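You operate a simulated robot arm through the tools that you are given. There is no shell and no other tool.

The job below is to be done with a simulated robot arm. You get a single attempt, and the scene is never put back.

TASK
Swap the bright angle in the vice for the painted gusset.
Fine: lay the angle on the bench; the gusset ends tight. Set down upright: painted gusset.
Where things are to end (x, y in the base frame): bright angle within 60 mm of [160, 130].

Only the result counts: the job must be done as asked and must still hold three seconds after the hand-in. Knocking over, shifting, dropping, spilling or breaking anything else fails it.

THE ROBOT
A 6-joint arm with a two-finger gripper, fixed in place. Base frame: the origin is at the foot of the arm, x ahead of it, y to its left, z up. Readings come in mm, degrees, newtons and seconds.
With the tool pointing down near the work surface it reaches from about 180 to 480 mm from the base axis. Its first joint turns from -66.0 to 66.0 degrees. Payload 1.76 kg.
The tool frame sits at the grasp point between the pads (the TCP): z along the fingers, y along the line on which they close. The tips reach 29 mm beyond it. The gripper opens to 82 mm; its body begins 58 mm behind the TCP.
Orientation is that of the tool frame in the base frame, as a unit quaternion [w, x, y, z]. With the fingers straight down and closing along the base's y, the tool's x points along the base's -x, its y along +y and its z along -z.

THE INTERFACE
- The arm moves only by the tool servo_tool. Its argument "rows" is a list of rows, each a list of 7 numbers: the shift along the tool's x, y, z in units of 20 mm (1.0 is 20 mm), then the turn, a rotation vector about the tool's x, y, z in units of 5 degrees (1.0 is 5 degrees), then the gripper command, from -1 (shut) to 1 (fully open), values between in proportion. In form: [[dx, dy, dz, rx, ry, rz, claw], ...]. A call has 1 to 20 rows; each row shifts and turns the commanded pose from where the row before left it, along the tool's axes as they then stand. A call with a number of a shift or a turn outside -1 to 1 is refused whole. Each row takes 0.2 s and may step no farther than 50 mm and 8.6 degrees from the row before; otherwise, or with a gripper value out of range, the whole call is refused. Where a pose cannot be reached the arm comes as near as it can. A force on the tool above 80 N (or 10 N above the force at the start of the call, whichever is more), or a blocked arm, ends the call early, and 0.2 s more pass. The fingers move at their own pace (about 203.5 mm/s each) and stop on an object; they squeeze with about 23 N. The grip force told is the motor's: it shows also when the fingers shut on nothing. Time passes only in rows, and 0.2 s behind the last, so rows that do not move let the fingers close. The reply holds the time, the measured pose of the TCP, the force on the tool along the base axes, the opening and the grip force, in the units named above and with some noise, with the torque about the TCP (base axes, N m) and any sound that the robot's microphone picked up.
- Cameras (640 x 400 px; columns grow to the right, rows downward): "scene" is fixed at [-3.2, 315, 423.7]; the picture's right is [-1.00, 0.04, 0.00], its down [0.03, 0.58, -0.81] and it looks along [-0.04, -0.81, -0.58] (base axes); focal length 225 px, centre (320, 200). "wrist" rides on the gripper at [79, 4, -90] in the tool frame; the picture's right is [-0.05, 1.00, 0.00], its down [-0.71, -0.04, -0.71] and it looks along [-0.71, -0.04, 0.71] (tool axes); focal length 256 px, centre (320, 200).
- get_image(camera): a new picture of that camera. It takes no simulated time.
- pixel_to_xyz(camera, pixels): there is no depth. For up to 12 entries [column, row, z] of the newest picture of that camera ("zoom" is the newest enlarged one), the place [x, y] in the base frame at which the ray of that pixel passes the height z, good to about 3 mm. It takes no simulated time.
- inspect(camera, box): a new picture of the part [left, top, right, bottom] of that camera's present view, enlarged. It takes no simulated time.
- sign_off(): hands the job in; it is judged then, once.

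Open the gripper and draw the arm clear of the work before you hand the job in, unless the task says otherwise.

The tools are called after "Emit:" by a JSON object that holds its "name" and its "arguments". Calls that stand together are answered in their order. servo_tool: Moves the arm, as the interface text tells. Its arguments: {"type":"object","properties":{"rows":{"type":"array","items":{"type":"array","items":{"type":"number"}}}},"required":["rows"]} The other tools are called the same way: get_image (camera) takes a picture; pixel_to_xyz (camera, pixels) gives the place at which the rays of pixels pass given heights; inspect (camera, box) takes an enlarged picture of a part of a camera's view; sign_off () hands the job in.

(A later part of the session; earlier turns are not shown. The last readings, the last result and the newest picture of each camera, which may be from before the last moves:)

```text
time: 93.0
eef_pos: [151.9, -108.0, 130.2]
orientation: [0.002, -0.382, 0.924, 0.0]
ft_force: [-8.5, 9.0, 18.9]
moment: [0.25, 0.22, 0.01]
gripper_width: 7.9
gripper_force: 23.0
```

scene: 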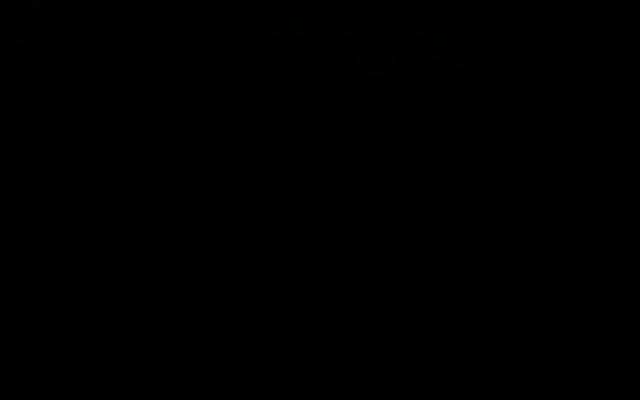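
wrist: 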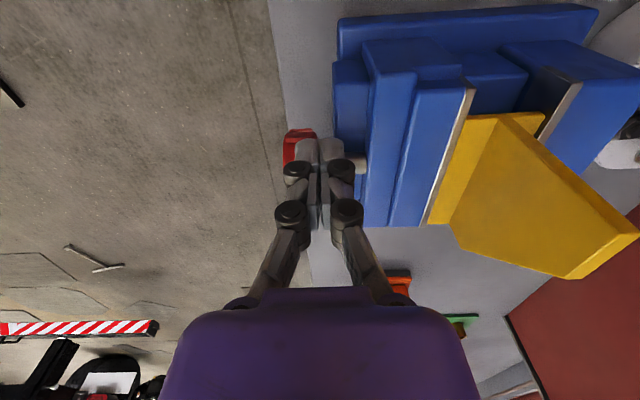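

Still sliding on the web at 19 N, z=130. A few more small steps until the tips bear on the plate.

Emit:
{"name": "servo_tool", "arguments": {"rows": [[0, 0.02, 0.08, 0, 0, 0, -1], [0, 0, 0.08, 0, 0, 0, -1], [0, 0, 0.08, 0, 0, 0, -1]]}}

```text
time: 93.6
eef_pos: [150.4, -108.9, 129.5]
orientation: [0.0, -0.382, 0.924, -0.001]
ft_force: [-5.0, 4.6, 11.4]
moment: [0.02, -0.07, -0.02]
gripper_width: 7.7
gripper_force: 22.7
stopped in row 2: the force on the tool passed its limit at 91 N (the readings are from after the stop); the commanded pose is now the measured one
```

The push peaked at 91 N with the fingertips on the plate and it did not go down, so forcing is pointless; the vice must be opened more. I release, rise, and return above the tommy bar to look at it again.

Emit:
{"name": "servo_tool", "arguments": {"rows": [[0, 0, -0.1, 0, 0, 0, -0.8], [0, 0, 0, 0, 0, 0, -0.66], [0, 0, -0.8, 0, 0, 0, -0.5], [0, 0, -1, 0, 0, 0, -0.5], [0, 0, -1, 0, 0, 0, -0.5], [0, 0, -1, 0, 0, 0, -0.5], [0, 0, -1, 0, 0, 0, -0.5], [0.29, -0.86, 0, 0, 0, 0, -1], [0.29, -0.86, 0, 0, 0, 0, -1], [0.29, -0.86, 0, 0, 0, 0, -1], [0.29, -0.86, 0, 0, 0, 0, -1], [0.29, -0.86, 0, 0, 0, 0, -1], [0.29, -0.86, 0.5, 0, 0, 0, -1], [0, 0, 0.3, 0, 0, 0, -1]]}}

Emit:
{"name": "get_image", "arguments": {"camera": "wrist"}}

Emit:
{"name": "inspect", "arguments": {"camera": "wrist", "box": [270, 60, 380, 160]}}

```text
time: 96.6
eef_pos: [198.2, -205.7, 209.7]
orientation: [0.002, -0.383, 0.924, -0.001]
ft_force: [-0.5, 0.5, -0.1]
moment: [0.02, -0.02, -0.02]
gripper_width: 0.1
gripper_force: 22.6
```

```text
taken
```

wrist: 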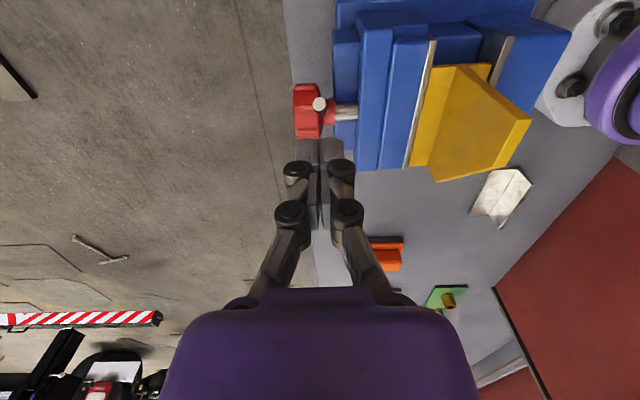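

```text
4.00 times, centred on (325, 110) of wrist
```

zoom: 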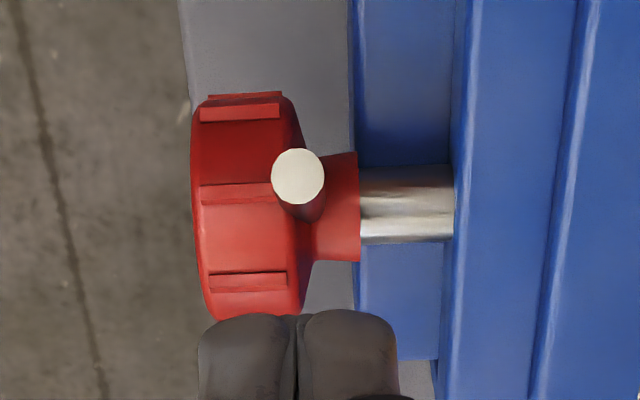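

The bar tip is at about v=-4, z=123, so the previous push passed beside it. I shift 2-3 mm toward the bar and 5 mm inward, descend to just above it, then press down in small steps.

Emit:
{"name": "servo_tool", "arguments": {"rows": [[-0.11, 0.28, 0.5, 0, 0, 0, -1], [0, 0, 0.8, 0, 0, 0, -1], [0, 0, 0.8, 0, 0, 0, -1], [0, 0, 0.6, 0, 0, 0, -1], [0, 0, 0.1, 0, 0, 0, -1], [0, 0, 0.1, 0, 0, 0, -1]]}}

```text
time: 98.0
eef_pos: [197.0, -198.7, 153.7]
orientation: [0.002, -0.383, 0.924, 0.0]
ft_force: [0.5, -0.1, 0.8]
moment: [-0.02, 0.02, -0.02]
gripper_width: 0.0
gripper_force: 22.7
```

Fingertips at z about 125, right above the bar. I press down 10 mm in 2 mm steps.

Emit:
{"name": "servo_tool", "arguments": {"rows": [[0, 0, 0.1, 0, 0, 0, -1], [0, 0, 0.1, 0, 0, 0, -1], [0, 0, 0.1, 0, 0, 0, -1], [0, 0, 0.1, 0, 0, 0, -1], [0, 0, 0.1, 0, 0, 0, -1]]}}

Emit:
{"name": "get_image", "arguments": {"camera": "wrist"}}

```text
time: 99.2
eef_pos: [196.6, -199.7, 143.0]
orientation: [0.002, -0.383, 0.924, -0.002]
ft_force: [0.0, -0.6, -0.6]
moment: [0.02, 0.0, 0.03]
gripper_width: 0.0
gripper_force: 22.6
```

```text
taken
```

wrist: 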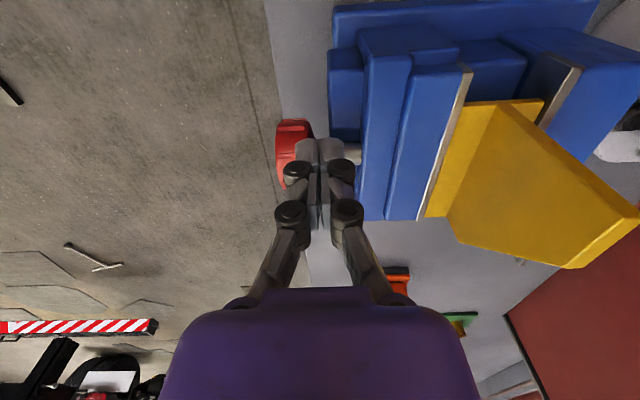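

Again no force at z=143 (tips 114). I enlarge the knob region to see whether the bar moved.

Emit:
{"name": "inspect", "arguments": {"camera": "wrist", "box": [260, 100, 380, 200]}}

```text
4.00 times, centred on (320, 150) of wrist
```

zoom: 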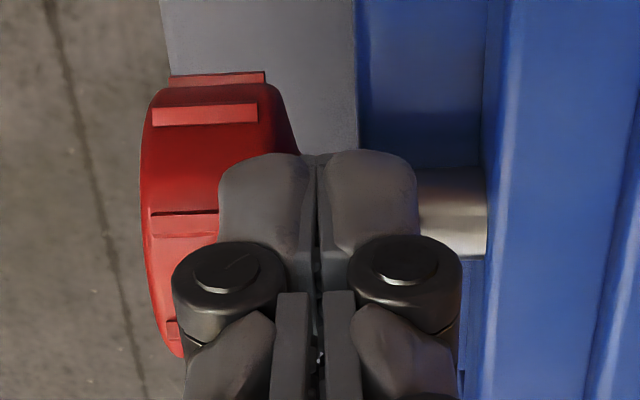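

The bar is hidden behind the fingers and the knob's flutes look unchanged, so the tip must be on the far side of the fingers. I lift a little and move back 20 mm toward -v to see the bar in this close view.

Emit:
{"name": "servo_tool", "arguments": {"rows": [[0, 0, -0.5, 0, 0, 0, -1], [0.6, 0, 0, 0, 0, 0, -1], [0.6, 0, 0, 0, 0, 0, -1]]}}

Emit:
{"name": "inspect", "arguments": {"camera": "wrist", "box": [260, 60, 400, 180]}}

```text
time: 100.0
eef_pos: [179.3, -217.9, 153.5]
orientation: [0.002, -0.381, 0.924, -0.001]
ft_force: [-0.2, 0.0, -0.1]
moment: [-0.02, -0.01, -0.02]
gripper_width: 0.0
gripper_force: 22.7
```

```text
3.33 times, centred on (330, 120) of wrist
```

zoom: 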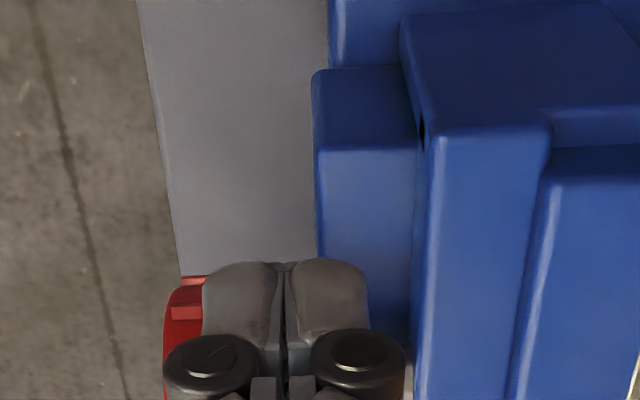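

The fingers hide the knob from here, so this view does not help. I rise and turn the tool to yaw -45, which shows the bar's lean directly, and is also the right direction for sweeping the bar sideways.

Emit:
{"name": "servo_tool", "arguments": {"rows": [[0, 0, -0.9, 0, 0, 0, -1], [0, 0, -0.9, 0, 0, 0, -1], [0, 0, -0.9, 0, 0, 1, -1], [0, 0, 0, 0, 0, 1, -1], [0, 0, 0, 0, 0, 1, -1], [0, 0, 0, 0, 0, 1, -1], [0, 0, 0, 0, 0, 1, -1], [0, 0, 0, 0, 0, 1, -1], [0, 0, 0, 0, 0, 1, -1], [0, 0, 0, 0, 0, 1, -1], [0, 0, 0, 0, 0, 1, -1], [0, 0, 0, 0, 0, 1, -1], [0, 0, 0, 0, 0, 1, -1], [0, 0, 0, 0, 0, 1, -1], [0, 0, 0, 0, 0, 1, -1], [0, 0, 0, 0, 0, 1, -1], [0, 0, 0, 0, 0, 1, -1], [0, 0, 0, 0, 0, 1, -1], [0, 0, 0, 0, 0, 1, -1], [0, 0, 0, 0, 0, 1, -1]]}}

Emit:
{"name": "get_image", "arguments": {"camera": "wrist"}}

```text
time: 104.2
eef_pos: [178.3, -217.8, 207.5]
orientation: [0.002, 0.384, 0.923, 0.0]
ft_force: [-0.6, 0.0, 0.0]
moment: [-0.02, -0.02, 0.03]
gripper_width: 0.0
gripper_force: 22.7
```

```text
taken
```

wrist: 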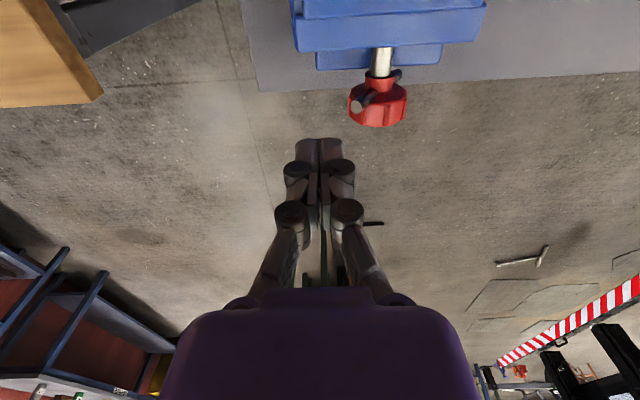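

Emit:
{"name": "inspect", "arguments": {"camera": "wrist", "box": [320, 20, 440, 140]}}

```text
3.33 times, centred on (380, 80) of wrist
```

zoom: 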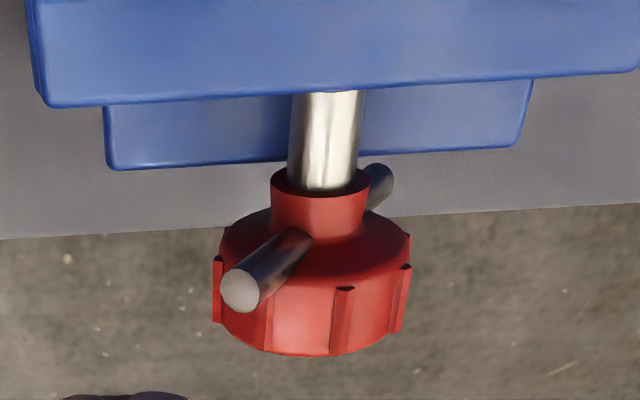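

The bar is clear now: tip at about (v=-2.5, z=118), leaning 35 degrees, centred on the axis at z=88; my fingertips should have met it, so it probably cannot be pushed. I use the knob itself again: I open the fingers and line up over the disc (centre u=301, v=19.5) with a 20 degree tilt.

Emit:
{"name": "servo_tool", "arguments": {"rows": [[-0.27, 0.89, 0, 0, 0, 0, 1], [-0.27, 0.89, 0, 0, 0, 0, 1], [-0.27, 0.89, 0, 0, 0, 0, 1], [-0.27, 0.89, 0, 0, 0, 0, 1], [0, 0, 0, 1, 0, 0, 1], [0, 0, 0, 1, 0, 0, 1], [0, 0, 0, 1, 0, 0, 1], [0, 0, 0, 1, 0, 0, 1], [0, 0.3, 0.84, 0, 0, 0, 1], [0, 0.3, 0.84, 0, 0, 0, 1], [0, 0.3, 0.84, 0, 0, 0, 1], [0, 0, 0, 0, 0, 0, 1]]}}

Emit:
{"name": "get_image", "arguments": {"camera": "wrist"}}

```text
time: 106.8
eef_pos: [244.1, -182.2, 153.5]
orientation: [-0.064, 0.378, 0.91, -0.16]
ft_force: [-0.1, -0.4, -0.6]
moment: [-0.03, 0.0, -0.01]
gripper_width: 82.0
gripper_force: 0.1
```

```text
taken
```

wrist: 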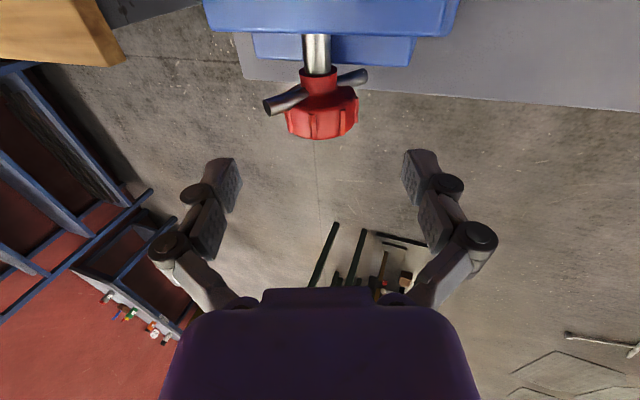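

The disc is centred at column 320 with its middle about 70 mm ahead. I advance along the tool axis to straddle it and close.

Emit:
{"name": "servo_tool", "arguments": {"rows": [[-0.05, 0, 0.8, 0, 0, 0, 1], [0, 0, 0.9, 0, 0, 0, 1], [0, 0, 0.9, 0, 0, 0, 1], [0, 0, 0.9, 0, 0, 0, 1], [0, 0, 0, 0, 0, 0, 1]]}}

Emit:
{"name": "get_image", "arguments": {"camera": "wrist"}}

```text
time: 108.0
eef_pos: [227.3, -201.0, 87.6]
orientation: [-0.064, 0.378, 0.909, -0.16]
ft_force: [0.0, -0.2, 0.3]
moment: [-0.02, -0.02, -0.02]
gripper_width: 82.0
gripper_force: 0.1
```

```text
taken
```

wrist: 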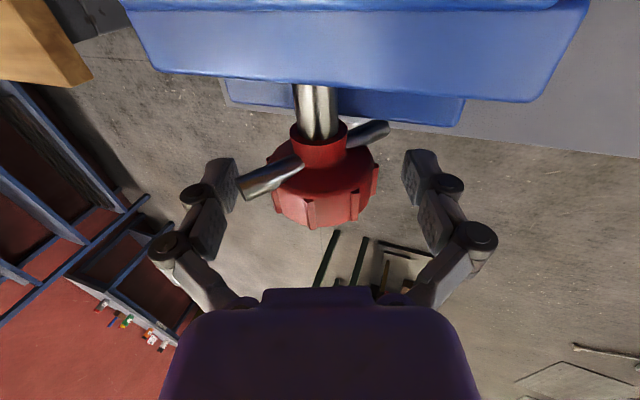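

The disc is between the fingers (columns 272-378) and the bar tip is beside the left pad but nearer the vice. I shift 1 mm and close on the disc.

Emit:
{"name": "servo_tool", "arguments": {"rows": [[0, 0.06, 0, 0, 0, 0, 1], [0, 0, 0, 0, 0, 0, 0.3], [0, 0, 0, 0, 0, 0, -1], [0, 0, 0, 0, 0, 0, -1]]}}

Emit:
{"name": "get_image", "arguments": {"camera": "wrist"}}

```text
time: 109.0
eef_pos: [229.1, -199.3, 88.0]
orientation: [-0.064, 0.377, 0.91, -0.16]
ft_force: [-3.9, -4.9, 5.5]
moment: [-0.05, -0.02, -0.11]
gripper_width: 44.5
gripper_force: 36.3
```

```text
taken
```

wrist: 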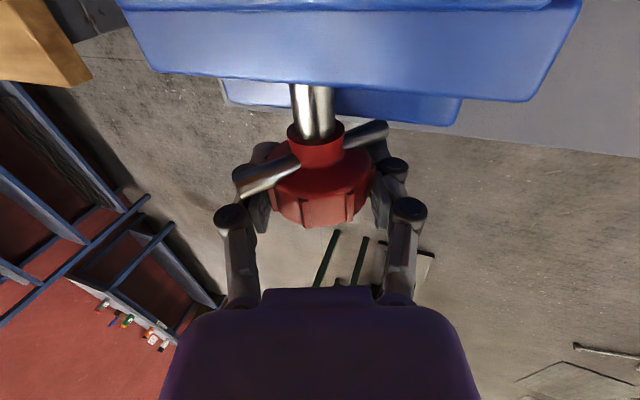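

The disc is gripped with small forces. I turn 20 degrees in the loosening direction while following the screw outward.

Emit:
{"name": "servo_tool", "arguments": {"rows": [[-0.025, 0, 0, -1, 0, 0, -1], [-0.025, 0, 0, -1, 0, 0, -1], [-0.025, 0, 0, -1, 0, 0, -1], [-0.025, 0, 0, -1, 0, 0, -1]]}}

Emit:
{"name": "get_image", "arguments": {"camera": "wrist"}}

```text
time: 110.0
eef_pos: [230.4, -201.9, 87.1]
orientation: [0.0, 0.385, 0.923, 0.0]
ft_force: [-9.5, -8.5, -3.4]
moment: [0.44, 0.44, -0.29]
gripper_width: 44.8
gripper_force: 36.1
```

```text
taken
```

wrist: 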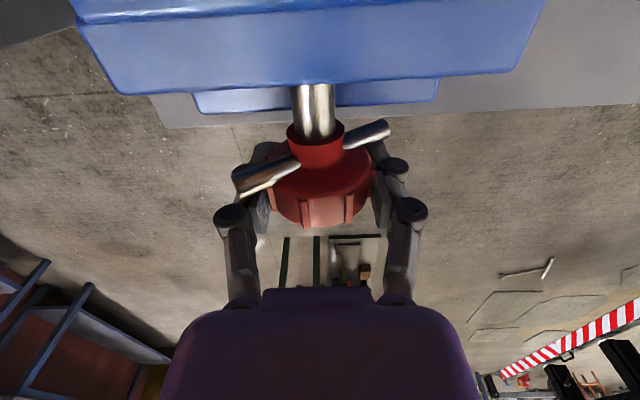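

The knob followed (bar unchanged in the picture), forces are small. I turn 20 degrees more.

Emit:
{"name": "servo_tool", "arguments": {"rows": [[-0.03, -0.02, 0, -1, 0, 0, -1], [-0.03, -0.02, 0, -1, 0, 0, -1], [-0.03, 0, 0, -1, 0, 0, -1], [-0.03, 0, 0, -1, 0, 0, -1]]}}

Emit:
{"name": "get_image", "arguments": {"camera": "wrist"}}

```text
time: 111.0
eef_pos: [231.3, -202.2, 87.8]
orientation: [0.068, 0.378, 0.909, 0.162]
ft_force: [-14.8, -3.0, -11.1]
moment: [-0.34, -0.4, 0.03]
gripper_width: 44.9
gripper_force: 35.7
```

```text
taken
```

wrist: 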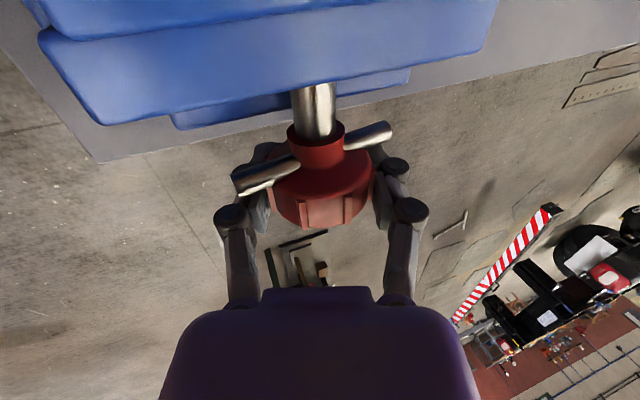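

The knob has turned 40 degrees in all without slipping. I open the fingers, bring the tool upright around the knob and rise.

Emit:
{"name": "servo_tool", "arguments": {"rows": [[0, 0, 0, 0, 0, 0, 1], [0, 0, 0, 0, 0, 0, 1], [0, 0, 0, 1, 0, 0, 1], [0, 0, 0, 1, 0, 0, 1], [0, 0, 0, 1, 0, 0, 1], [0, 0, 0, 1, 0, 0, 1], [0, 0, -0.8, 0, 0, 0, 1], [0, 0, -1, 0, 0, 0, 1], [0, 0, -1, 0, 0, 0, 1], [0, 0, -1, 0, 0, 0, 1], [0, 0, -1, 0, 0, 0, 1], [0, 0, -1, 0, 0, 0, 1], [0, 0, -1, 0, 0, 0, 1]]}}

Emit:
{"name": "get_image", "arguments": {"camera": "wrist"}}

```text
time: 113.8
eef_pos: [230.2, -203.8, 225.5]
orientation: [0.002, 0.384, 0.923, 0.0]
ft_force: [-0.4, 0.0, 0.1]
moment: [-0.02, 0.01, 0.02]
gripper_width: 82.3
gripper_force: 0.1
```

```text
taken
```

wrist: 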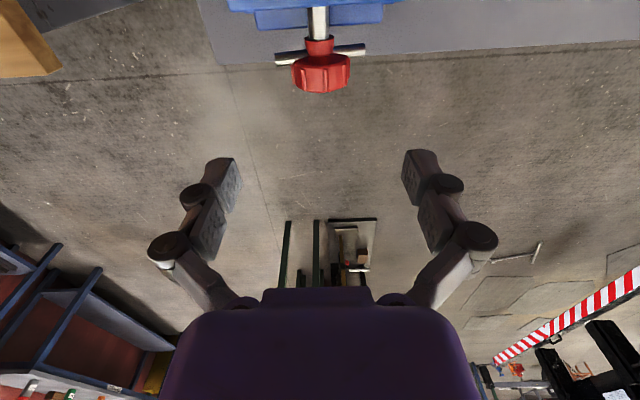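

The bar now lies almost level. I turn the tool back to yaw +45 to go and see what the gusset did.

Emit:
{"name": "servo_tool", "arguments": {"rows": [[0, 0, 0, 0, 0, -1, 0], [0, 0, 0, 0, 0, -1, 0], [0, 0, 0, 0, 0, -1, 0], [0, 0, 0, 0, 0, -1, 0], [0, 0, 0, 0, 0, -1, 0], [0, 0, 0, 0, 0, -1, 0], [0, 0, 0, 0, 0, -1, 0], [0, 0, 0, 0, 0, -1, 0], [0, 0, 0, 0, 0, -1, 0], [0, 0, 0, 0, 0, -1, 0], [0, 0, 0, 0, 0, -1, 0], [0, 0, 0, 0, 0, -1, 0], [0, 0, 0, 0, 0, -1, 0], [0, 0, 0, 0, 0, -1, 0], [0, 0, 0, 0, 0, -1, 0], [0, 0, 0, 0, 0, -1, 0], [0, 0, 0, 0, 0, -1, 0], [0, 0, 0, 0, 0, -1, 0]]}}

Emit:
{"name": "get_image", "arguments": {"camera": "wrist"}}

Emit:
{"name": "inspect", "arguments": {"camera": "wrist", "box": [320, 0, 560, 200]}}

```text
time: 117.6
eef_pos: [232.0, -203.2, 223.4]
orientation: [0.001, -0.383, 0.924, -0.001]
ft_force: [-0.1, 0.5, -0.4]
moment: [-0.05, 0.05, -0.01]
gripper_width: 41.0
gripper_force: 0.1
```

```text
taken
```

wrist: 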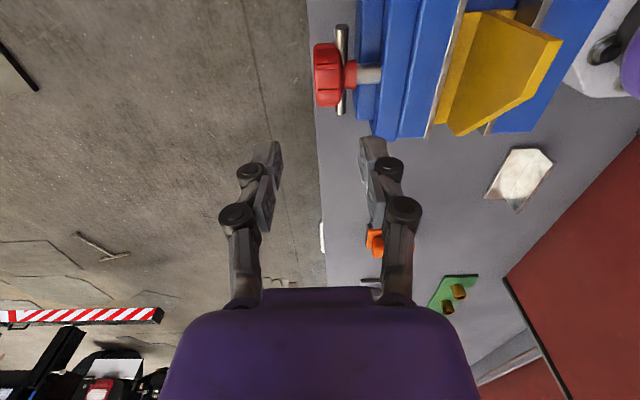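

```text
2.00 times, centred on (440, 100) of wrist
```

zoom: 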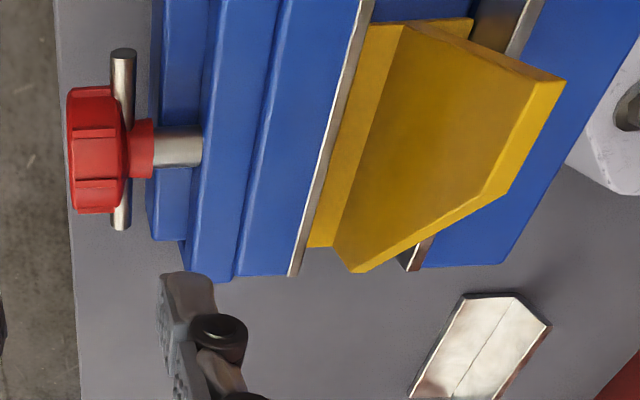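

The gusset still stands upright in the jaws; the moving jaw has moved out. I go above it again to measure its height and the new gap.

Emit:
{"name": "servo_tool", "arguments": {"rows": [[0.04, 0.9, 0, 0, 0, 0, 0], [0.04, 0.9, 0, 0, 0, 0, 0], [0.04, 0.9, 0, 0, 0, 0, 0], [0.04, 0.9, 0, 0, 0, 0, 0], [0.04, 0.9, 0, 0, 0, 0, 0], [0.04, 0.9, 0, 0, 0, 0, 0], [0.04, 0.9, 0, 0, 0, 0, 0], [0, 0, 0, 0, 0, 0, 0]]}}

Emit:
{"name": "get_image", "arguments": {"camera": "wrist"}}

Emit:
{"name": "inspect", "arguments": {"camera": "wrist", "box": [256, 0, 384, 150]}}

```text
time: 119.4
eef_pos: [137.0, -117.9, 222.4]
orientation: [0.002, -0.382, 0.924, -0.002]
ft_force: [-0.9, 0.3, -0.6]
moment: [0.01, 0.03, -0.04]
gripper_width: 41.1
gripper_force: 0.1
```

```text
taken
```

wrist: 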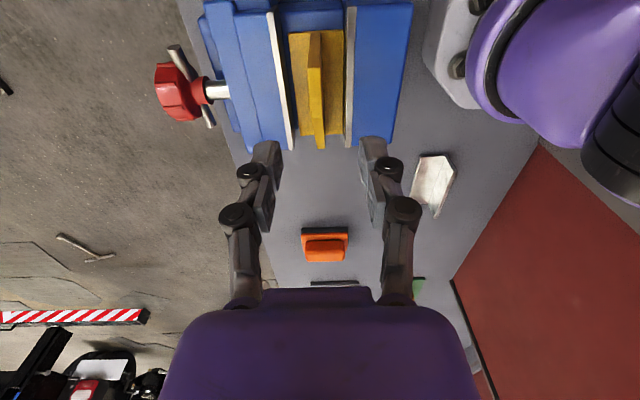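

```text
2.67 times, centred on (320, 75) of wrist
```

zoom: 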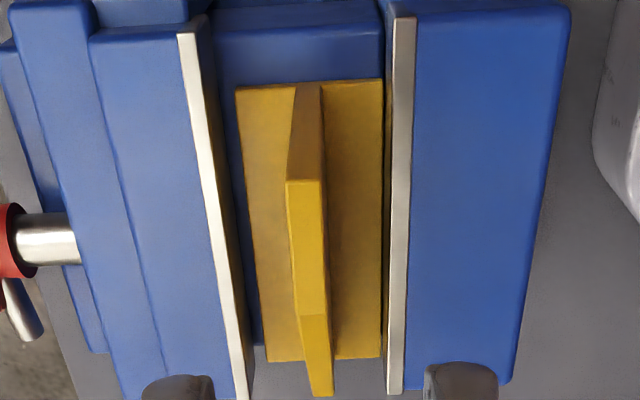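

The gusset has settled flat onto the bed, upright, beside the fixed jaw; the gap is now about 50 mm against its 43 mm plate. Now I tighten: I go back to the knob, on the side from which I can turn it clockwise.

Emit:
{"name": "servo_tool", "arguments": {"rows": [[0.13, -0.9, 0, 0, 0, 0, 1], [0.13, -0.9, 0, 0, 0, 0, 1], [0.13, -0.9, 0, 0, 0, 0, 1], [0.13, -0.9, 0, 0, 0, 0, 1], [0.13, -0.9, 0, 0, 0, 0, 1], [0.13, -0.9, 0, 0, 0, 0, 1], [0.13, -0.88, 0, 0, 0, 0, 1], [0, 0, 0, 0, 0, 1, 1], [0, 0, 0, 0, 0, 1, 1], [0, 0, 0, 0, 0, 1, 1], [0, 0, 0, 0, 0, 1, 1], [0, 0, 0, 0, 0, 1, 1], [0, 0, 0, 0, 0, 1, 1], [0, 0, 0, 0, 0, 1, 1], [0, 0, 0, 0, 0, 1, 1], [0, 0, 0, 0, 0, 1, 1], [0, 0, 0, 0, 0, 1, 1], [0, 0, 0, 0, 0, 1, 1], [0, 0, 0, 0, 0, 1, 1], [0, 0, 0, 0, 0, 1, 1]]}}

Emit:
{"name": "servo_tool", "arguments": {"rows": [[0, 0, 0, 0, 0, 1, 1], [0, 0, 0, 0, 0, 1, 1], [0, 0, 0, 0, 0, 1, 1], [0, 0, 0, 0, 0, 1, 1], [0, 0, 0, 0, 0, 1, 1], [0, 0, 0, 0, 0, 0, 1]]}}

Emit:
{"name": "get_image", "arguments": {"camera": "wrist"}}

```text
time: 123.6
eef_pos: [213.8, -219.2, 224.0]
orientation: [0.001, 0.175, 0.985, 0.0]
ft_force: [0.3, -0.2, -0.3]
moment: [0.01, 0.02, -0.01]
gripper_width: 82.1
gripper_force: 0.0
```

```text
time: 125.0
eef_pos: [214.6, -219.6, 223.8]
orientation: [0.002, 0.384, 0.923, 0.0]
ft_force: [0.6, 0.0, -0.1]
moment: [0.02, 0.01, 0.03]
gripper_width: 82.1
gripper_force: 0.0
```

```text
taken
```

wrist: 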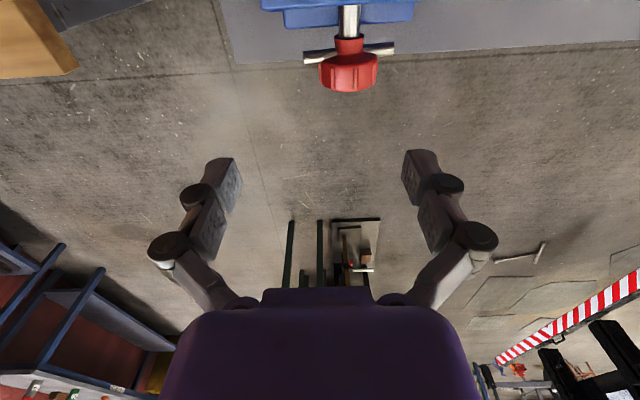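

Above the knob at yaw -45; the knob is at (348,72). I enlarge to measure its disc exactly.

Emit:
{"name": "inspect", "arguments": {"camera": "wrist", "box": [290, 0, 410, 110]}}

```text
3.64 times, centred on (350, 55) of wrist
```

zoom: 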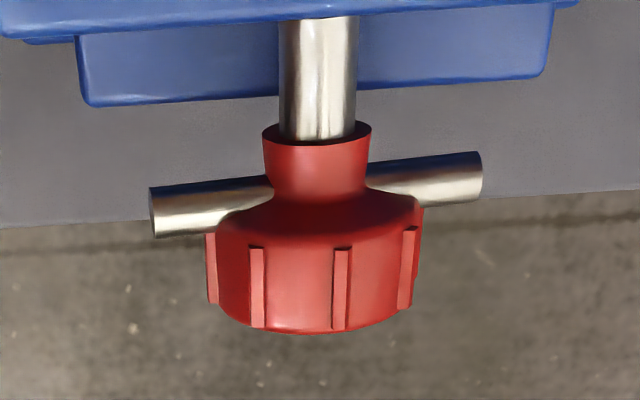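

The disc centre is at u=305, v=20. I tilt the tool to -20 degrees and come down to the approach point beside the knob.

Emit:
{"name": "servo_tool", "arguments": {"rows": [[0, 0, 0, -1, 0, 0, 1], [0, 0, 0, -1, 0, 0, 1], [0, 0, 0, -1, 0, 0, 1], [0, 0, 0, -1, 0, 0, 1], [0, -0.3, 0.82, 0, 0, 0, 1], [0, -0.3, 0.82, 0, 0, 0, 1], [0, -0.3, 0.82, 0, 0, 0, 1], [0, -0.3, 0.82, 0, 0, 0, 1], [0, 0, 0, 0, 0, 0, 1]]}}

Emit:
{"name": "get_image", "arguments": {"camera": "wrist"}}

```text
time: 127.0
eef_pos: [229.0, -208.5, 150.0]
orientation: [0.068, 0.377, 0.91, 0.161]
ft_force: [-0.4, 1.0, -0.6]
moment: [0.0, 0.02, 0.05]
gripper_width: 82.1
gripper_force: 0.1
out of reach, approached as far as the arm can: row 3, 4
```

```text
taken
```

wrist: 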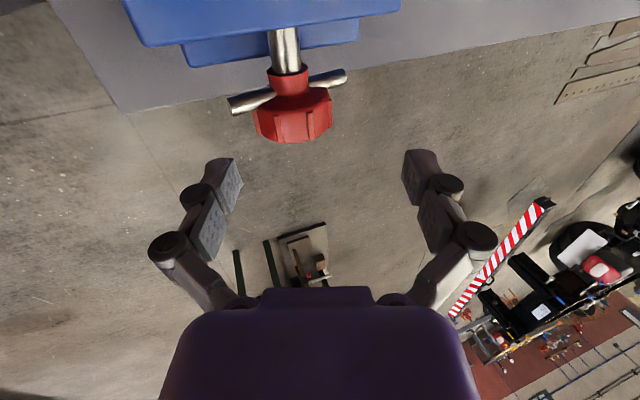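

The first-joint limit pushed the tool off line at that tilt (knob centre at column 293). I go back upright and approach the knob vertically instead, turning toward the free side.

Emit:
{"name": "servo_tool", "arguments": {"rows": [[0, 0, -0.2, 1, 0, 0, 1], [0, 0, -0.2, 1, 0, 0, 1], [0, 0, 0, 1, 0, 0, 1], [0, 0, 0, 1, 0, 0, 1], [0.1, 0.28, 0, 0, 0, 0, 1], [0, 0, 0, 0, 0, 0, 1]]}}

Emit:
{"name": "get_image", "arguments": {"camera": "wrist"}}

```text
time: 128.4
eef_pos: [231.3, -206.2, 158.0]
orientation: [0.002, 0.384, 0.923, 0.0]
ft_force: [0.3, -0.1, -1.1]
moment: [0.0, 0.03, -0.01]
gripper_width: 81.8
gripper_force: 0.1
```

```text
taken
```

wrist: 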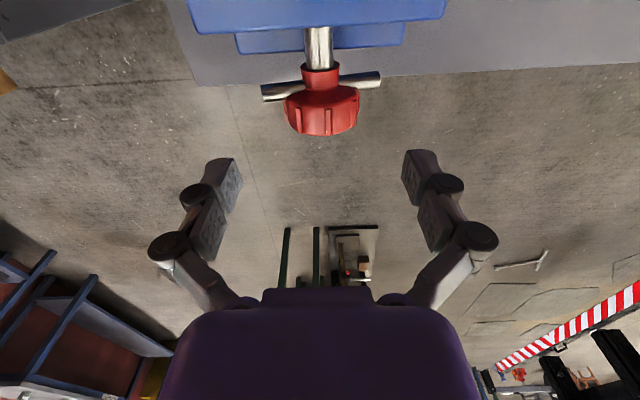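

Upright over the knob: disc centre at column 322, about 70 mm below. I descend straddling it.

Emit:
{"name": "servo_tool", "arguments": {"rows": [[0.06, 0.06, 0.8, 0, 0, 0, 1], [0.04, 0, 0.9, 0, 0, 0, 1], [0, 0, 0.9, 0, 0, 0, 1], [0, 0, 0.9, 0, 0, 0, 1], [0, 0, 0, 0, 0, 0, 1]]}}

Emit:
{"name": "get_image", "arguments": {"camera": "wrist"}}

```text
time: 129.6
eef_pos: [229.3, -203.7, 88.9]
orientation: [0.002, 0.384, 0.923, 0.0]
ft_force: [0.1, -0.5, -0.2]
moment: [-0.02, 0.03, 0.0]
gripper_width: 82.0
gripper_force: 0.2
```

```text
taken
```

wrist: 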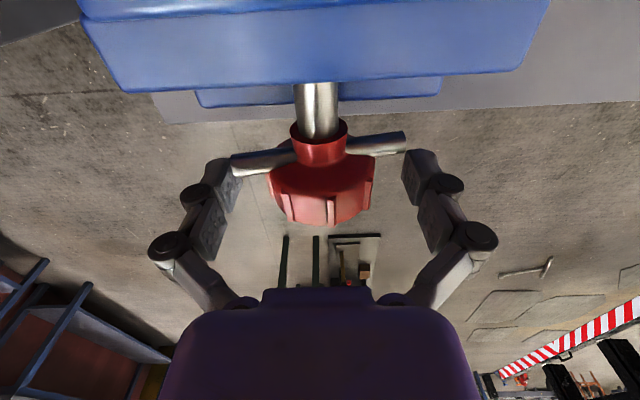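

The disc spans columns 268-375, well centred. I close on it.

Emit:
{"name": "servo_tool", "arguments": {"rows": [[0, 0.03, 0, 0, 0, 0, 0.3], [0, 0, 0, 0, 0, 0, -1], [0, 0, 0, 0, 0, 0, -1]]}}

```text
time: 130.4
eef_pos: [231.8, -202.2, 89.2]
orientation: [0.003, 0.383, 0.924, 0.001]
ft_force: [1.7, 3.3, 8.1]
moment: [0.04, 0.02, -0.16]
gripper_width: 44.6
gripper_force: 36.0
```

Gripped with low loads. I turn 25 degrees in the tightening direction, following the screw inward.

Emit:
{"name": "servo_tool", "arguments": {"rows": [[0.028, 0, 0, 1, 0, 0, -1], [0.028, 0, 0, 1, 0, 0, -1], [0.028, 0, 0, 1, 0, 0, -1], [0.028, 0, 0, 1, 0, 0, -1], [0.028, 0, 0, 1, 0, 0, -1]]}}

Emit:
{"name": "get_image", "arguments": {"camera": "wrist"}}

```text
time: 131.6
eef_pos: [230.4, -199.9, 88.7]
orientation: [-0.08, 0.374, 0.902, -0.2]
ft_force: [4.3, -1.7, -4.4]
moment: [0.5, 0.48, -0.34]
gripper_width: 44.3
gripper_force: 36.3
```

```text
taken
```

wrist: 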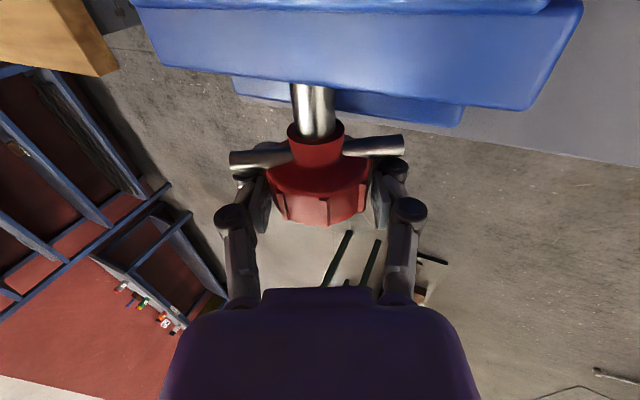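

Turning smoothly with hardly any torque. I turn another 25 degrees.

Emit:
{"name": "servo_tool", "arguments": {"rows": [[0.028, 0, 0, 1, 0, 0, -1], [0.028, 0, 0, 1, 0, 0, -1], [0.028, 0, 0, 1, 0, 0, -1], [0.028, 0, 0, 1, 0, 0, -1], [0.028, 0, 0, 1, 0, 0, -1]]}}

Emit:
{"name": "get_image", "arguments": {"camera": "wrist"}}

```text
time: 132.8
eef_pos: [228.6, -198.7, 86.2]
orientation: [-0.159, 0.349, 0.837, -0.39]
ft_force: [-1.8, -3.0, -10.9]
moment: [-0.36, -0.41, 0.61]
gripper_width: 44.6
gripper_force: 36.1
```

```text
taken
```

wrist: 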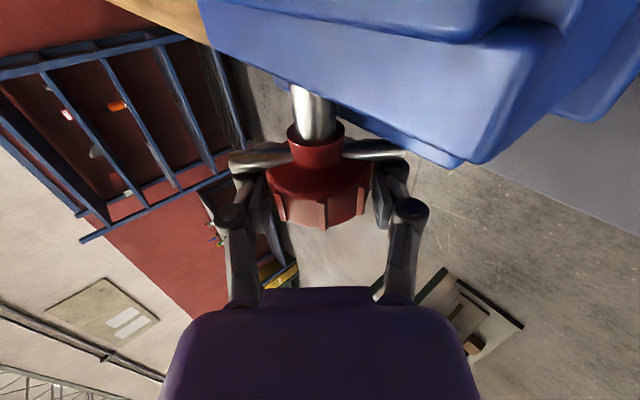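

At 50 degrees of lean everything is still smooth; the jaw should be near the plate. I continue 10 degrees and watch the torque about the screw.

Emit:
{"name": "servo_tool", "arguments": {"rows": [[0.028, 0, 0, 1, 0, 0, -1], [0.028, 0, 0, 1, 0, 0, -1]]}}

Emit:
{"name": "get_image", "arguments": {"camera": "wrist"}}

```text
time: 133.4
eef_pos: [216.4, -199.1, 82.9]
orientation: [-0.187, 0.332, 0.8, -0.463]
ft_force: [13.4, -11.2, 14.3]
moment: [0.46, 0.28, 0.32]
gripper_width: 44.2
gripper_force: 36.3
out of reach, approached as far as the arm can: row 2
```

```text
taken
```

wrist: 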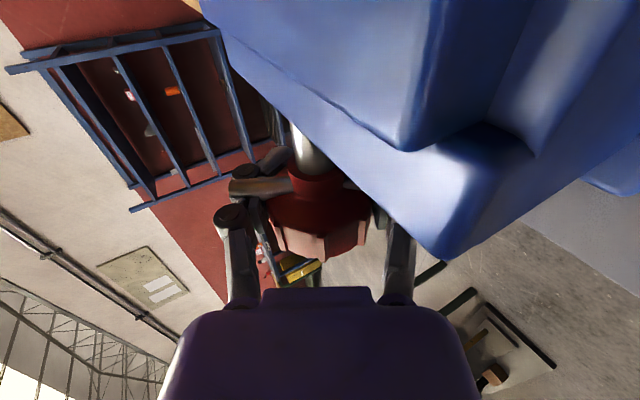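

The last step ran into the arm's reach limit at 60 degrees lean and slid the hand 8 mm inward along the knob. I open here, back off along the tool axis and bring the tool upright to take a fresh grip.

Emit:
{"name": "servo_tool", "arguments": {"rows": [[0, 0, 0, 0, 0, 0, 1], [0, 0, 0, 0, 0, 0, 1], [-0.2, 0, -0.6, 0, 0, 0, 1], [-0.2, 0, -0.8, 0, 0, 0, 1], [0, 0, -0.8, 0, 0, 0, 1], [0, 0, -0.8, 0, 0, 0, 1]]}}

Emit:
{"name": "get_image", "arguments": {"camera": "wrist"}}

```text
time: 134.7
eef_pos: [217.1, -184.7, 80.3]
orientation: [-0.18, 0.332, 0.802, -0.463]
ft_force: [1.3, -7.2, -1.7]
moment: [-0.22, 0.01, -0.22]
gripper_width: 78.7
gripper_force: 0.3
out of reach, approached as far as the arm can: row 3, 4, 5, 6
stopped in row 6: the force on the tool passed its limit at 110 N (the readings are from after the stop); the commanded pose is now the measured one
```

```text
taken
```

wrist: 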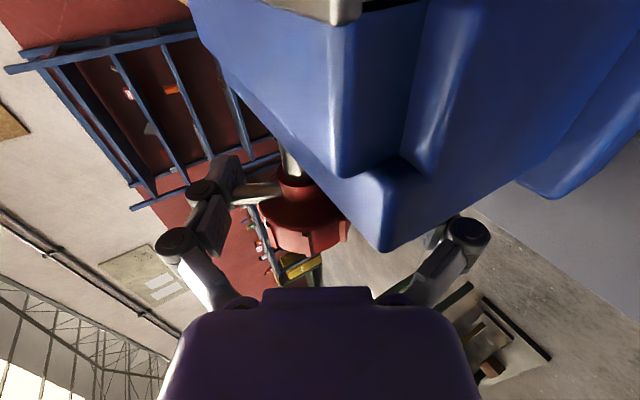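

The arm could not back off in that lean and slid inward; the right finger is against the carriage side. I stop that and undo it gently: rotating back toward upright while moving outward along the screw.

Emit:
{"name": "servo_tool", "arguments": {"rows": [[-0.2, 0, 0, -0.6, 0, 0, 1], [-0.3, 0, 0, -0.8, 0, 0, 1]]}}

Emit:
{"name": "get_image", "arguments": {"camera": "wrist"}}

```text
time: 135.3
eef_pos: [225.1, -189.0, 80.6]
orientation: [-0.16, 0.342, 0.829, -0.413]
ft_force: [-0.2, -0.2, 1.0]
moment: [-0.01, 0.0, 0.01]
gripper_width: 82.1
gripper_force: 0.1
```

```text
taken
```

wrist: 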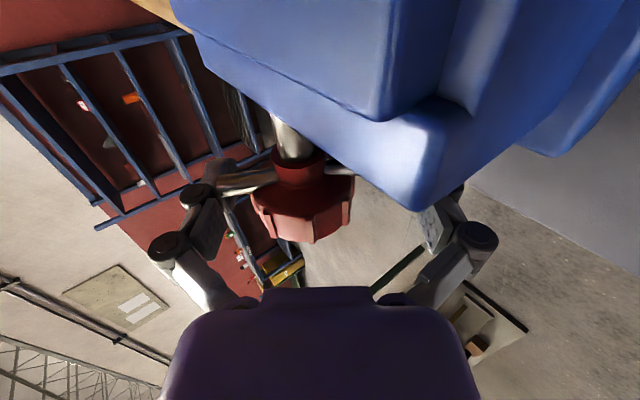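

Free again with zero force; the knob is 8 mm off-centre in the open hand. I keep rotating upright while centring and moving outward.

Emit:
{"name": "servo_tool", "arguments": {"rows": [[-0.3, -0.15, 0, -1, 0, 0, 1], [-0.2, -0.15, 0, -1, 0, 0, 1], [-0.1, -0.1, 0, -1, 0, 0, 1], [0, 0, 0, -1, 0, 0, 1], [0, 0, 0, -1, 0, 0, 1]]}}

Emit:
{"name": "get_image", "arguments": {"camera": "wrist"}}

```text
time: 136.5
eef_pos: [229.5, -201.0, 87.3]
orientation: [-0.082, 0.369, 0.899, -0.223]
ft_force: [0.0, -0.5, 0.0]
moment: [-0.01, -0.03, 0.01]
gripper_width: 81.9
gripper_force: 0.0
```

```text
taken
```

wrist: 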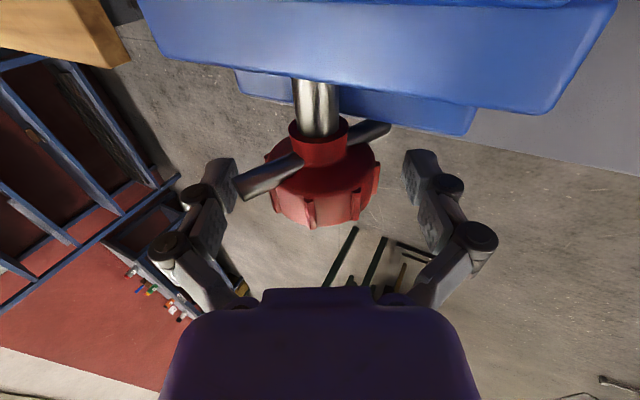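

Back to about 27 degrees lean with the knob well inside the open hand; the bar shows the knob has been turned about 57 degrees tighter. I rotate the open hand to about -15 degrees around the knob for a new stroke.

Emit:
{"name": "servo_tool", "arguments": {"rows": [[0.05, 0, 0, -1, 0, 0, 1], [0.05, 0, 0, -1, 0, 0, 1], [0.05, 0, 0, -1, 0, 0, 1], [0.05, 0, 0, -1, 0, 0, 1], [0, 0, 0, -1, 0, 0, 1], [0, 0, 0, -1, 0, 0, 1], [0, 0, 0, -1, 0, 0, 1], [0, 0, 0, -1, 0, 0, 1]]}}

Emit:
{"name": "get_image", "arguments": {"camera": "wrist"}}

```text
time: 138.3
eef_pos: [226.3, -200.1, 85.7]
orientation: [0.051, 0.374, 0.921, 0.097]
ft_force: [-0.2, -1.2, 0.1]
moment: [0.0, -0.02, 0.0]
gripper_width: 82.0
gripper_force: 0.1
```

```text
taken
```

wrist: 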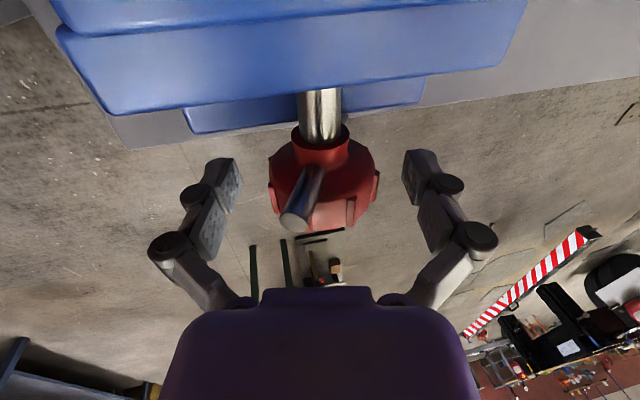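

Good position at about -12 degrees. I close on the disc again.

Emit:
{"name": "servo_tool", "arguments": {"rows": [[0, 0.07, -0.08, 0, 0, 0, 0.3], [0, 0, 0, 0, 0, 0, -1], [0, 0, 0, 0, 0, 0, -1]]}}

```text
time: 139.1
eef_pos: [226.6, -198.9, 88.0]
orientation: [0.048, 0.374, 0.921, 0.097]
ft_force: [-4.9, -5.2, 1.1]
moment: [0.28, 0.29, -0.4]
gripper_width: 43.5
gripper_force: 35.5
```

Gripped at 43.5 mm with small loads. I tighten 10 degrees and read the torque about the screw.

Emit:
{"name": "servo_tool", "arguments": {"rows": [[0.025, 0, 0, 1, 0, 0, -1], [0.025, 0, 0, 1, 0, 0, -1]]}}

Emit:
{"name": "get_image", "arguments": {"camera": "wrist"}}

```text
time: 139.7
eef_pos: [227.2, -199.6, 88.6]
orientation: [0.018, 0.378, 0.925, 0.014]
ft_force: [10.4, -24.8, -17.3]
moment: [0.42, 0.02, -0.34]
gripper_width: 44.1
gripper_force: 36.2
```

```text
taken
```

wrist: 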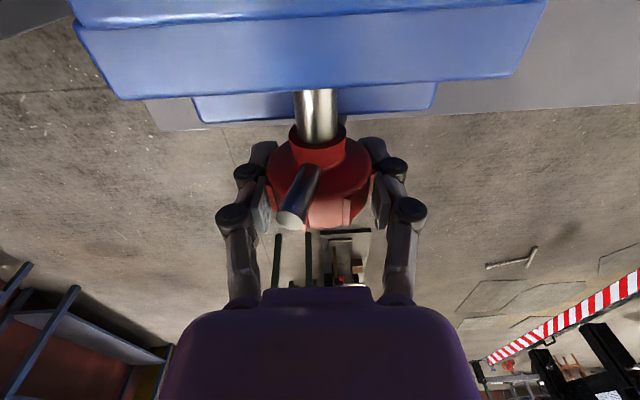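

Resistance appears: torque about the screw 0.28 Nm and 25 N pushing outward, so the jaw has met the plate. I turn further without moving inward.

Emit:
{"name": "servo_tool", "arguments": {"rows": [[-0.04, 0, 0, 0.6, 0, 0, -1], [0, 0, 0, 0.8, 0, 0, -1]]}}

Emit:
{"name": "get_image", "arguments": {"camera": "wrist"}}

```text
time: 140.3
eef_pos: [226.0, -197.7, 87.8]
orientation: [-0.006, 0.377, 0.925, -0.04]
ft_force: [3.9, -16.0, -16.2]
moment: [-0.24, -0.75, -0.38]
gripper_width: 43.9
gripper_force: 35.8
```

```text
taken
```

wrist: 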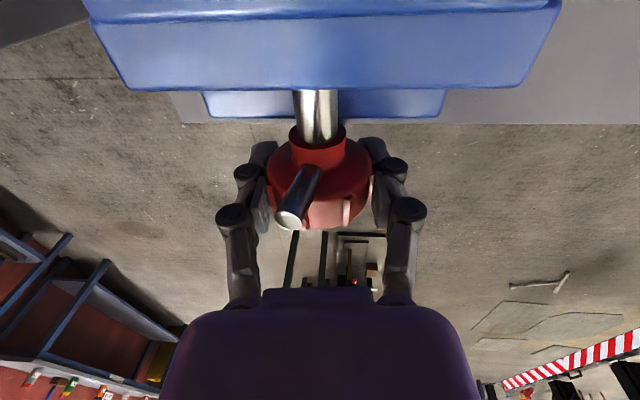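

Torque is 0.36 Nm and the knob still follows. I continue tightening 10 degrees.

Emit:
{"name": "servo_tool", "arguments": {"rows": [[0.01, 0, 0, 1, 0, 0, -1], [0.01, 0, 0, 1, 0, 0, -1]]}}

Emit:
{"name": "get_image", "arguments": {"camera": "wrist"}}

```text
time: 140.9
eef_pos: [226.3, -198.2, 88.5]
orientation: [-0.041, 0.375, 0.918, -0.121]
ft_force: [5.1, -7.0, -11.3]
moment: [0.54, -0.29, -0.16]
gripper_width: 43.9
gripper_force: 35.5
```

```text
taken
```

wrist: 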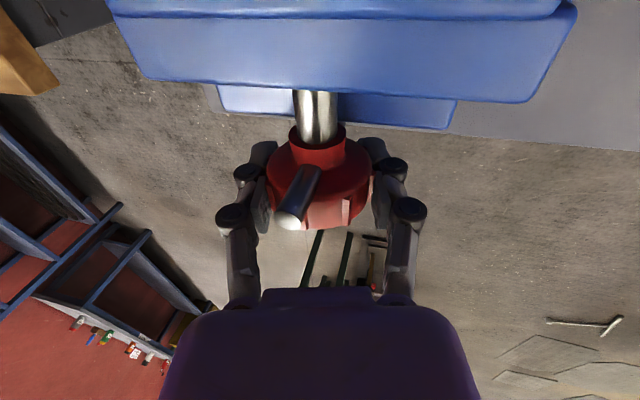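

Torque grows to 0.59 Nm with the knob following. I go on in 5 degree steps.

Emit:
{"name": "servo_tool", "arguments": {"rows": [[0.01, 0, 0, 1, 0, 0, -1], [0.01, 0, 0, 1, 0, 0, -1]]}}

Emit:
{"name": "get_image", "arguments": {"camera": "wrist"}}

```text
time: 141.5
eef_pos: [225.4, -198.5, 86.9]
orientation: [-0.074, 0.369, 0.905, -0.199]
ft_force: [3.6, 14.7, -18.1]
moment: [0.67, -0.6, -0.36]
gripper_width: 43.8
gripper_force: 36.1
```

```text
taken
```

wrist: 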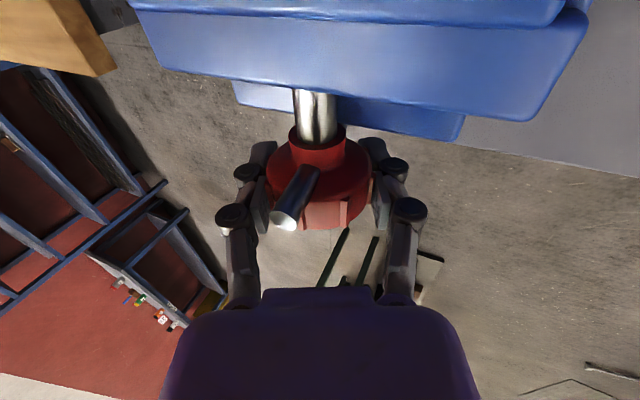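

Torque is 0.9 Nm; the bar tip has shifted slightly (286,218), so slip begins. I turn another 10 degrees to reach the grip's limit.

Emit:
{"name": "servo_tool", "arguments": {"rows": [[0, 0, 0, 1, 0, 0, -1], [0, 0, 0, 1, 0, 0, -1]]}}

Emit:
{"name": "get_image", "arguments": {"camera": "wrist"}}

```text
time: 142.1
eef_pos: [227.5, -197.7, 89.8]
orientation: [-0.104, 0.36, 0.884, -0.278]
ft_force: [13.3, 1.1, -24.1]
moment: [0.6, -0.18, -0.42]
gripper_width: 44.5
gripper_force: 35.7
```

```text
taken
```

wrist: 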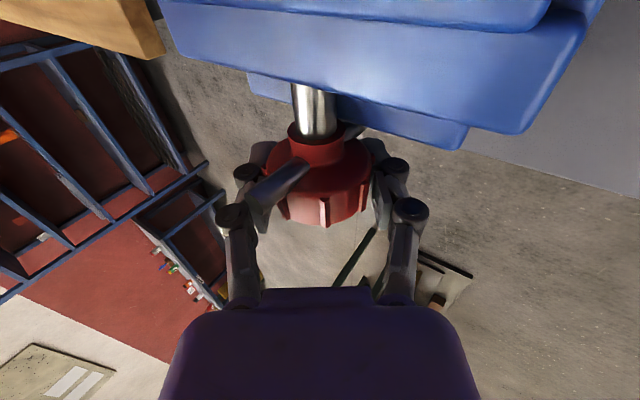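

The bar tip has moved to (255,200) in the hand's view: the grip slipped. I look closely at knob and bar to see what angle the knob now holds.

Emit:
{"name": "inspect", "arguments": {"camera": "wrist", "box": [230, 80, 410, 240]}}

```text
2.50 times, centred on (320, 160) of wrist
```

zoom: 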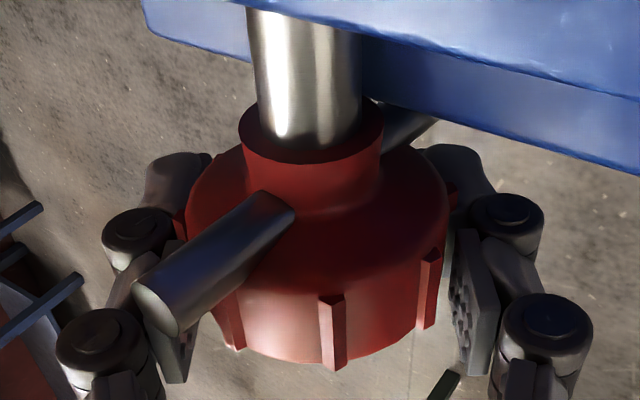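

By calculation the bar now stands about vertical, some 15 degrees past where the jaw first met the plate. I open the hand and see whether the knob stays where it is.

Emit:
{"name": "servo_tool", "arguments": {"rows": [[0, 0, 0, 0, 0, 0, 1], [0, 0, 0, 0, 0, 0, 1]]}}

Emit:
{"name": "inspect", "arguments": {"camera": "wrist", "box": [230, 80, 410, 240]}}

```text
time: 142.7
eef_pos: [227.0, -197.0, 90.0]
orientation: [-0.104, 0.363, 0.883, -0.279]
ft_force: [0.0, -0.3, -0.2]
moment: [0.0, 0.02, -0.01]
gripper_width: 81.9
gripper_force: 0.1
```

```text
2.50 times, centred on (320, 160) of wrist
```

zoom: 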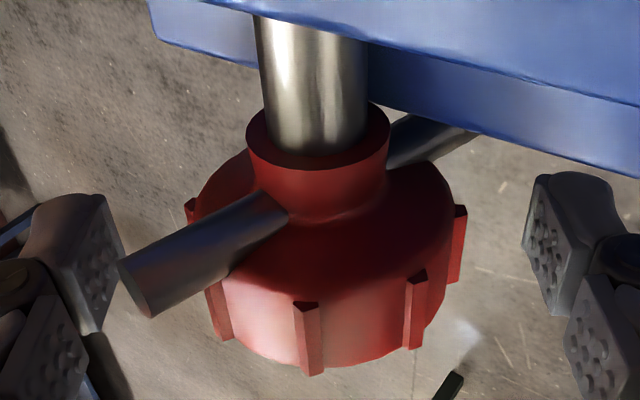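

On opening, the knob unwound about 10 degrees and then stayed (bar tip now at zoom (138,285)), so some clamping remains but it sprang back. I will tighten again and then ease off slowly before letting go; first I rotate the open hand back around the knob.

Emit:
{"name": "servo_tool", "arguments": {"rows": [[0, 0, 0, -1, 0, 0, 1], [0, 0, 0, -1, 0, 0, 1], [0, 0, 0, -1, 0, 0, 1], [0, 0, 0, -1, 0, 0, 1], [0, 0, 0, -1, 0, 0, 1], [0, 0, 0, -1, 0, 0, 1], [0, 0, 0, -1, 0, 0, 1], [0, 0, 0, -1, 0, 0, 1], [0, 0, 0, 0, 0, 0, 1]]}}

Emit:
{"name": "get_image", "arguments": {"camera": "wrist"}}

```text
time: 144.7
eef_pos: [227.2, -197.4, 88.3]
orientation: [0.026, 0.376, 0.925, 0.041]
ft_force: [0.8, 0.0, 0.7]
moment: [0.01, 0.03, 0.0]
gripper_width: 81.9
gripper_force: 0.1
```

```text
taken
```

wrist: 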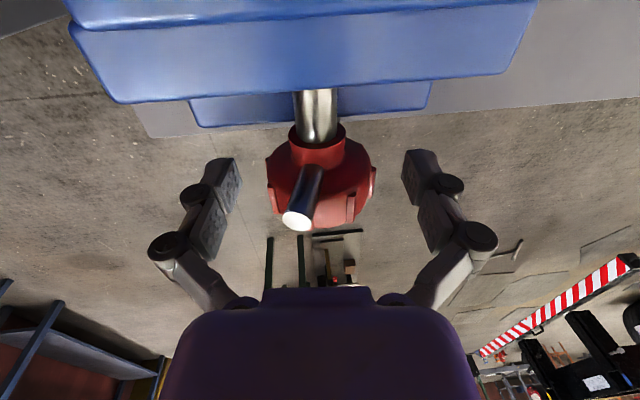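

The bar sits at about -15 degrees. I close on the disc once more.

Emit:
{"name": "servo_tool", "arguments": {"rows": [[0, 0.02, 0, 0, 0, 0, 0.3], [0, 0, 0, 0, 0, 0, -1], [0, 0, 0, 0, 0, 0, -1], [0, 0, 0, 1, 0, 0, -1], [0, 0, 0, 1, 0, 0, -1]]}}

Emit:
{"name": "inspect", "arguments": {"camera": "wrist", "box": [230, 80, 410, 240]}}

```text
time: 145.9
eef_pos: [226.0, -198.2, 88.4]
orientation: [-0.007, 0.378, 0.925, -0.041]
ft_force: [-4.2, -9.3, -19.1]
moment: [0.14, -0.31, -0.68]
gripper_width: 43.6
gripper_force: 36.2
```

```text
2.50 times, centred on (320, 160) of wrist
```

zoom: 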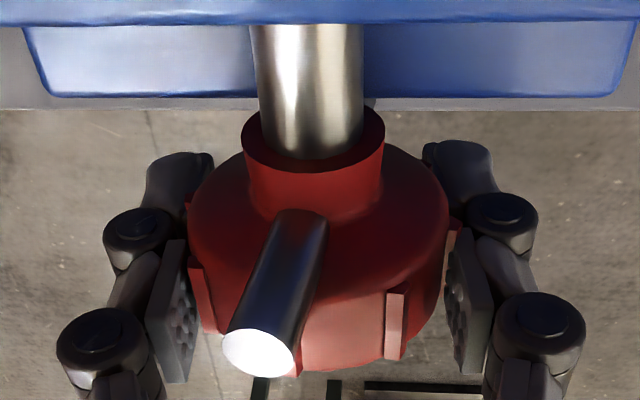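

Torque 0.32 Nm after 10 degrees. I continue 15 degrees more.

Emit:
{"name": "servo_tool", "arguments": {"rows": [[0, 0, 0, 1, 0, 0, -1], [0, 0, 0, 1, 0, 0, -1], [0, 0, 0, 1, 0, 0, -1]]}}

Emit:
{"name": "inspect", "arguments": {"camera": "wrist", "box": [230, 80, 410, 240]}}

```text
time: 146.7
eef_pos: [225.5, -197.0, 88.8]
orientation: [-0.058, 0.373, 0.912, -0.161]
ft_force: [-6.9, -4.7, -23.9]
moment: [0.79, -0.25, -0.39]
gripper_width: 44.1
gripper_force: 35.7
```

```text
2.50 times, centred on (320, 160) of wrist
```

zoom: 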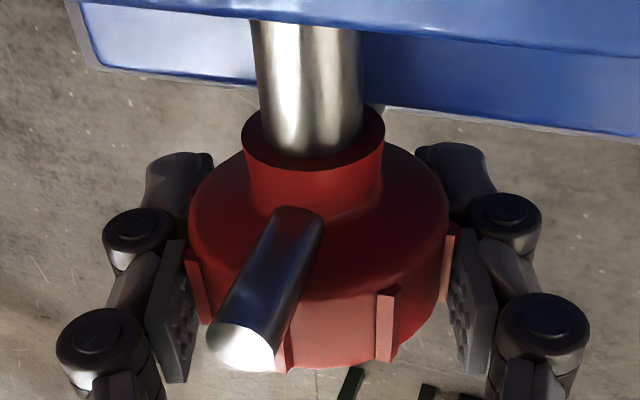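

Torque is 0.74 Nm with just a little creep. One more 5 degree step, then I ease back slowly.

Emit:
{"name": "servo_tool", "arguments": {"rows": [[0, 0, 0, 0.8, 0, 0, -1]]}}

Emit:
{"name": "inspect", "arguments": {"camera": "wrist", "box": [230, 80, 410, 240]}}

```text
time: 147.1
eef_pos: [226.2, -198.3, 89.2]
orientation: [-0.07, 0.371, 0.906, -0.193]
ft_force: [-16.5, -4.6, -21.7]
moment: [0.86, -0.34, -0.18]
gripper_width: 44.2
gripper_force: 36.0
```

```text
2.50 times, centred on (320, 160) of wrist
```

zoom: 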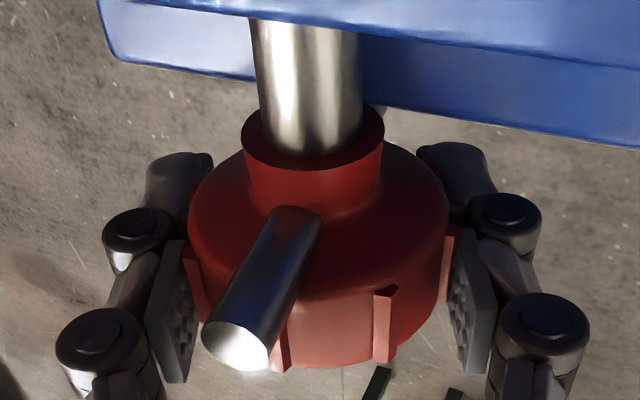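

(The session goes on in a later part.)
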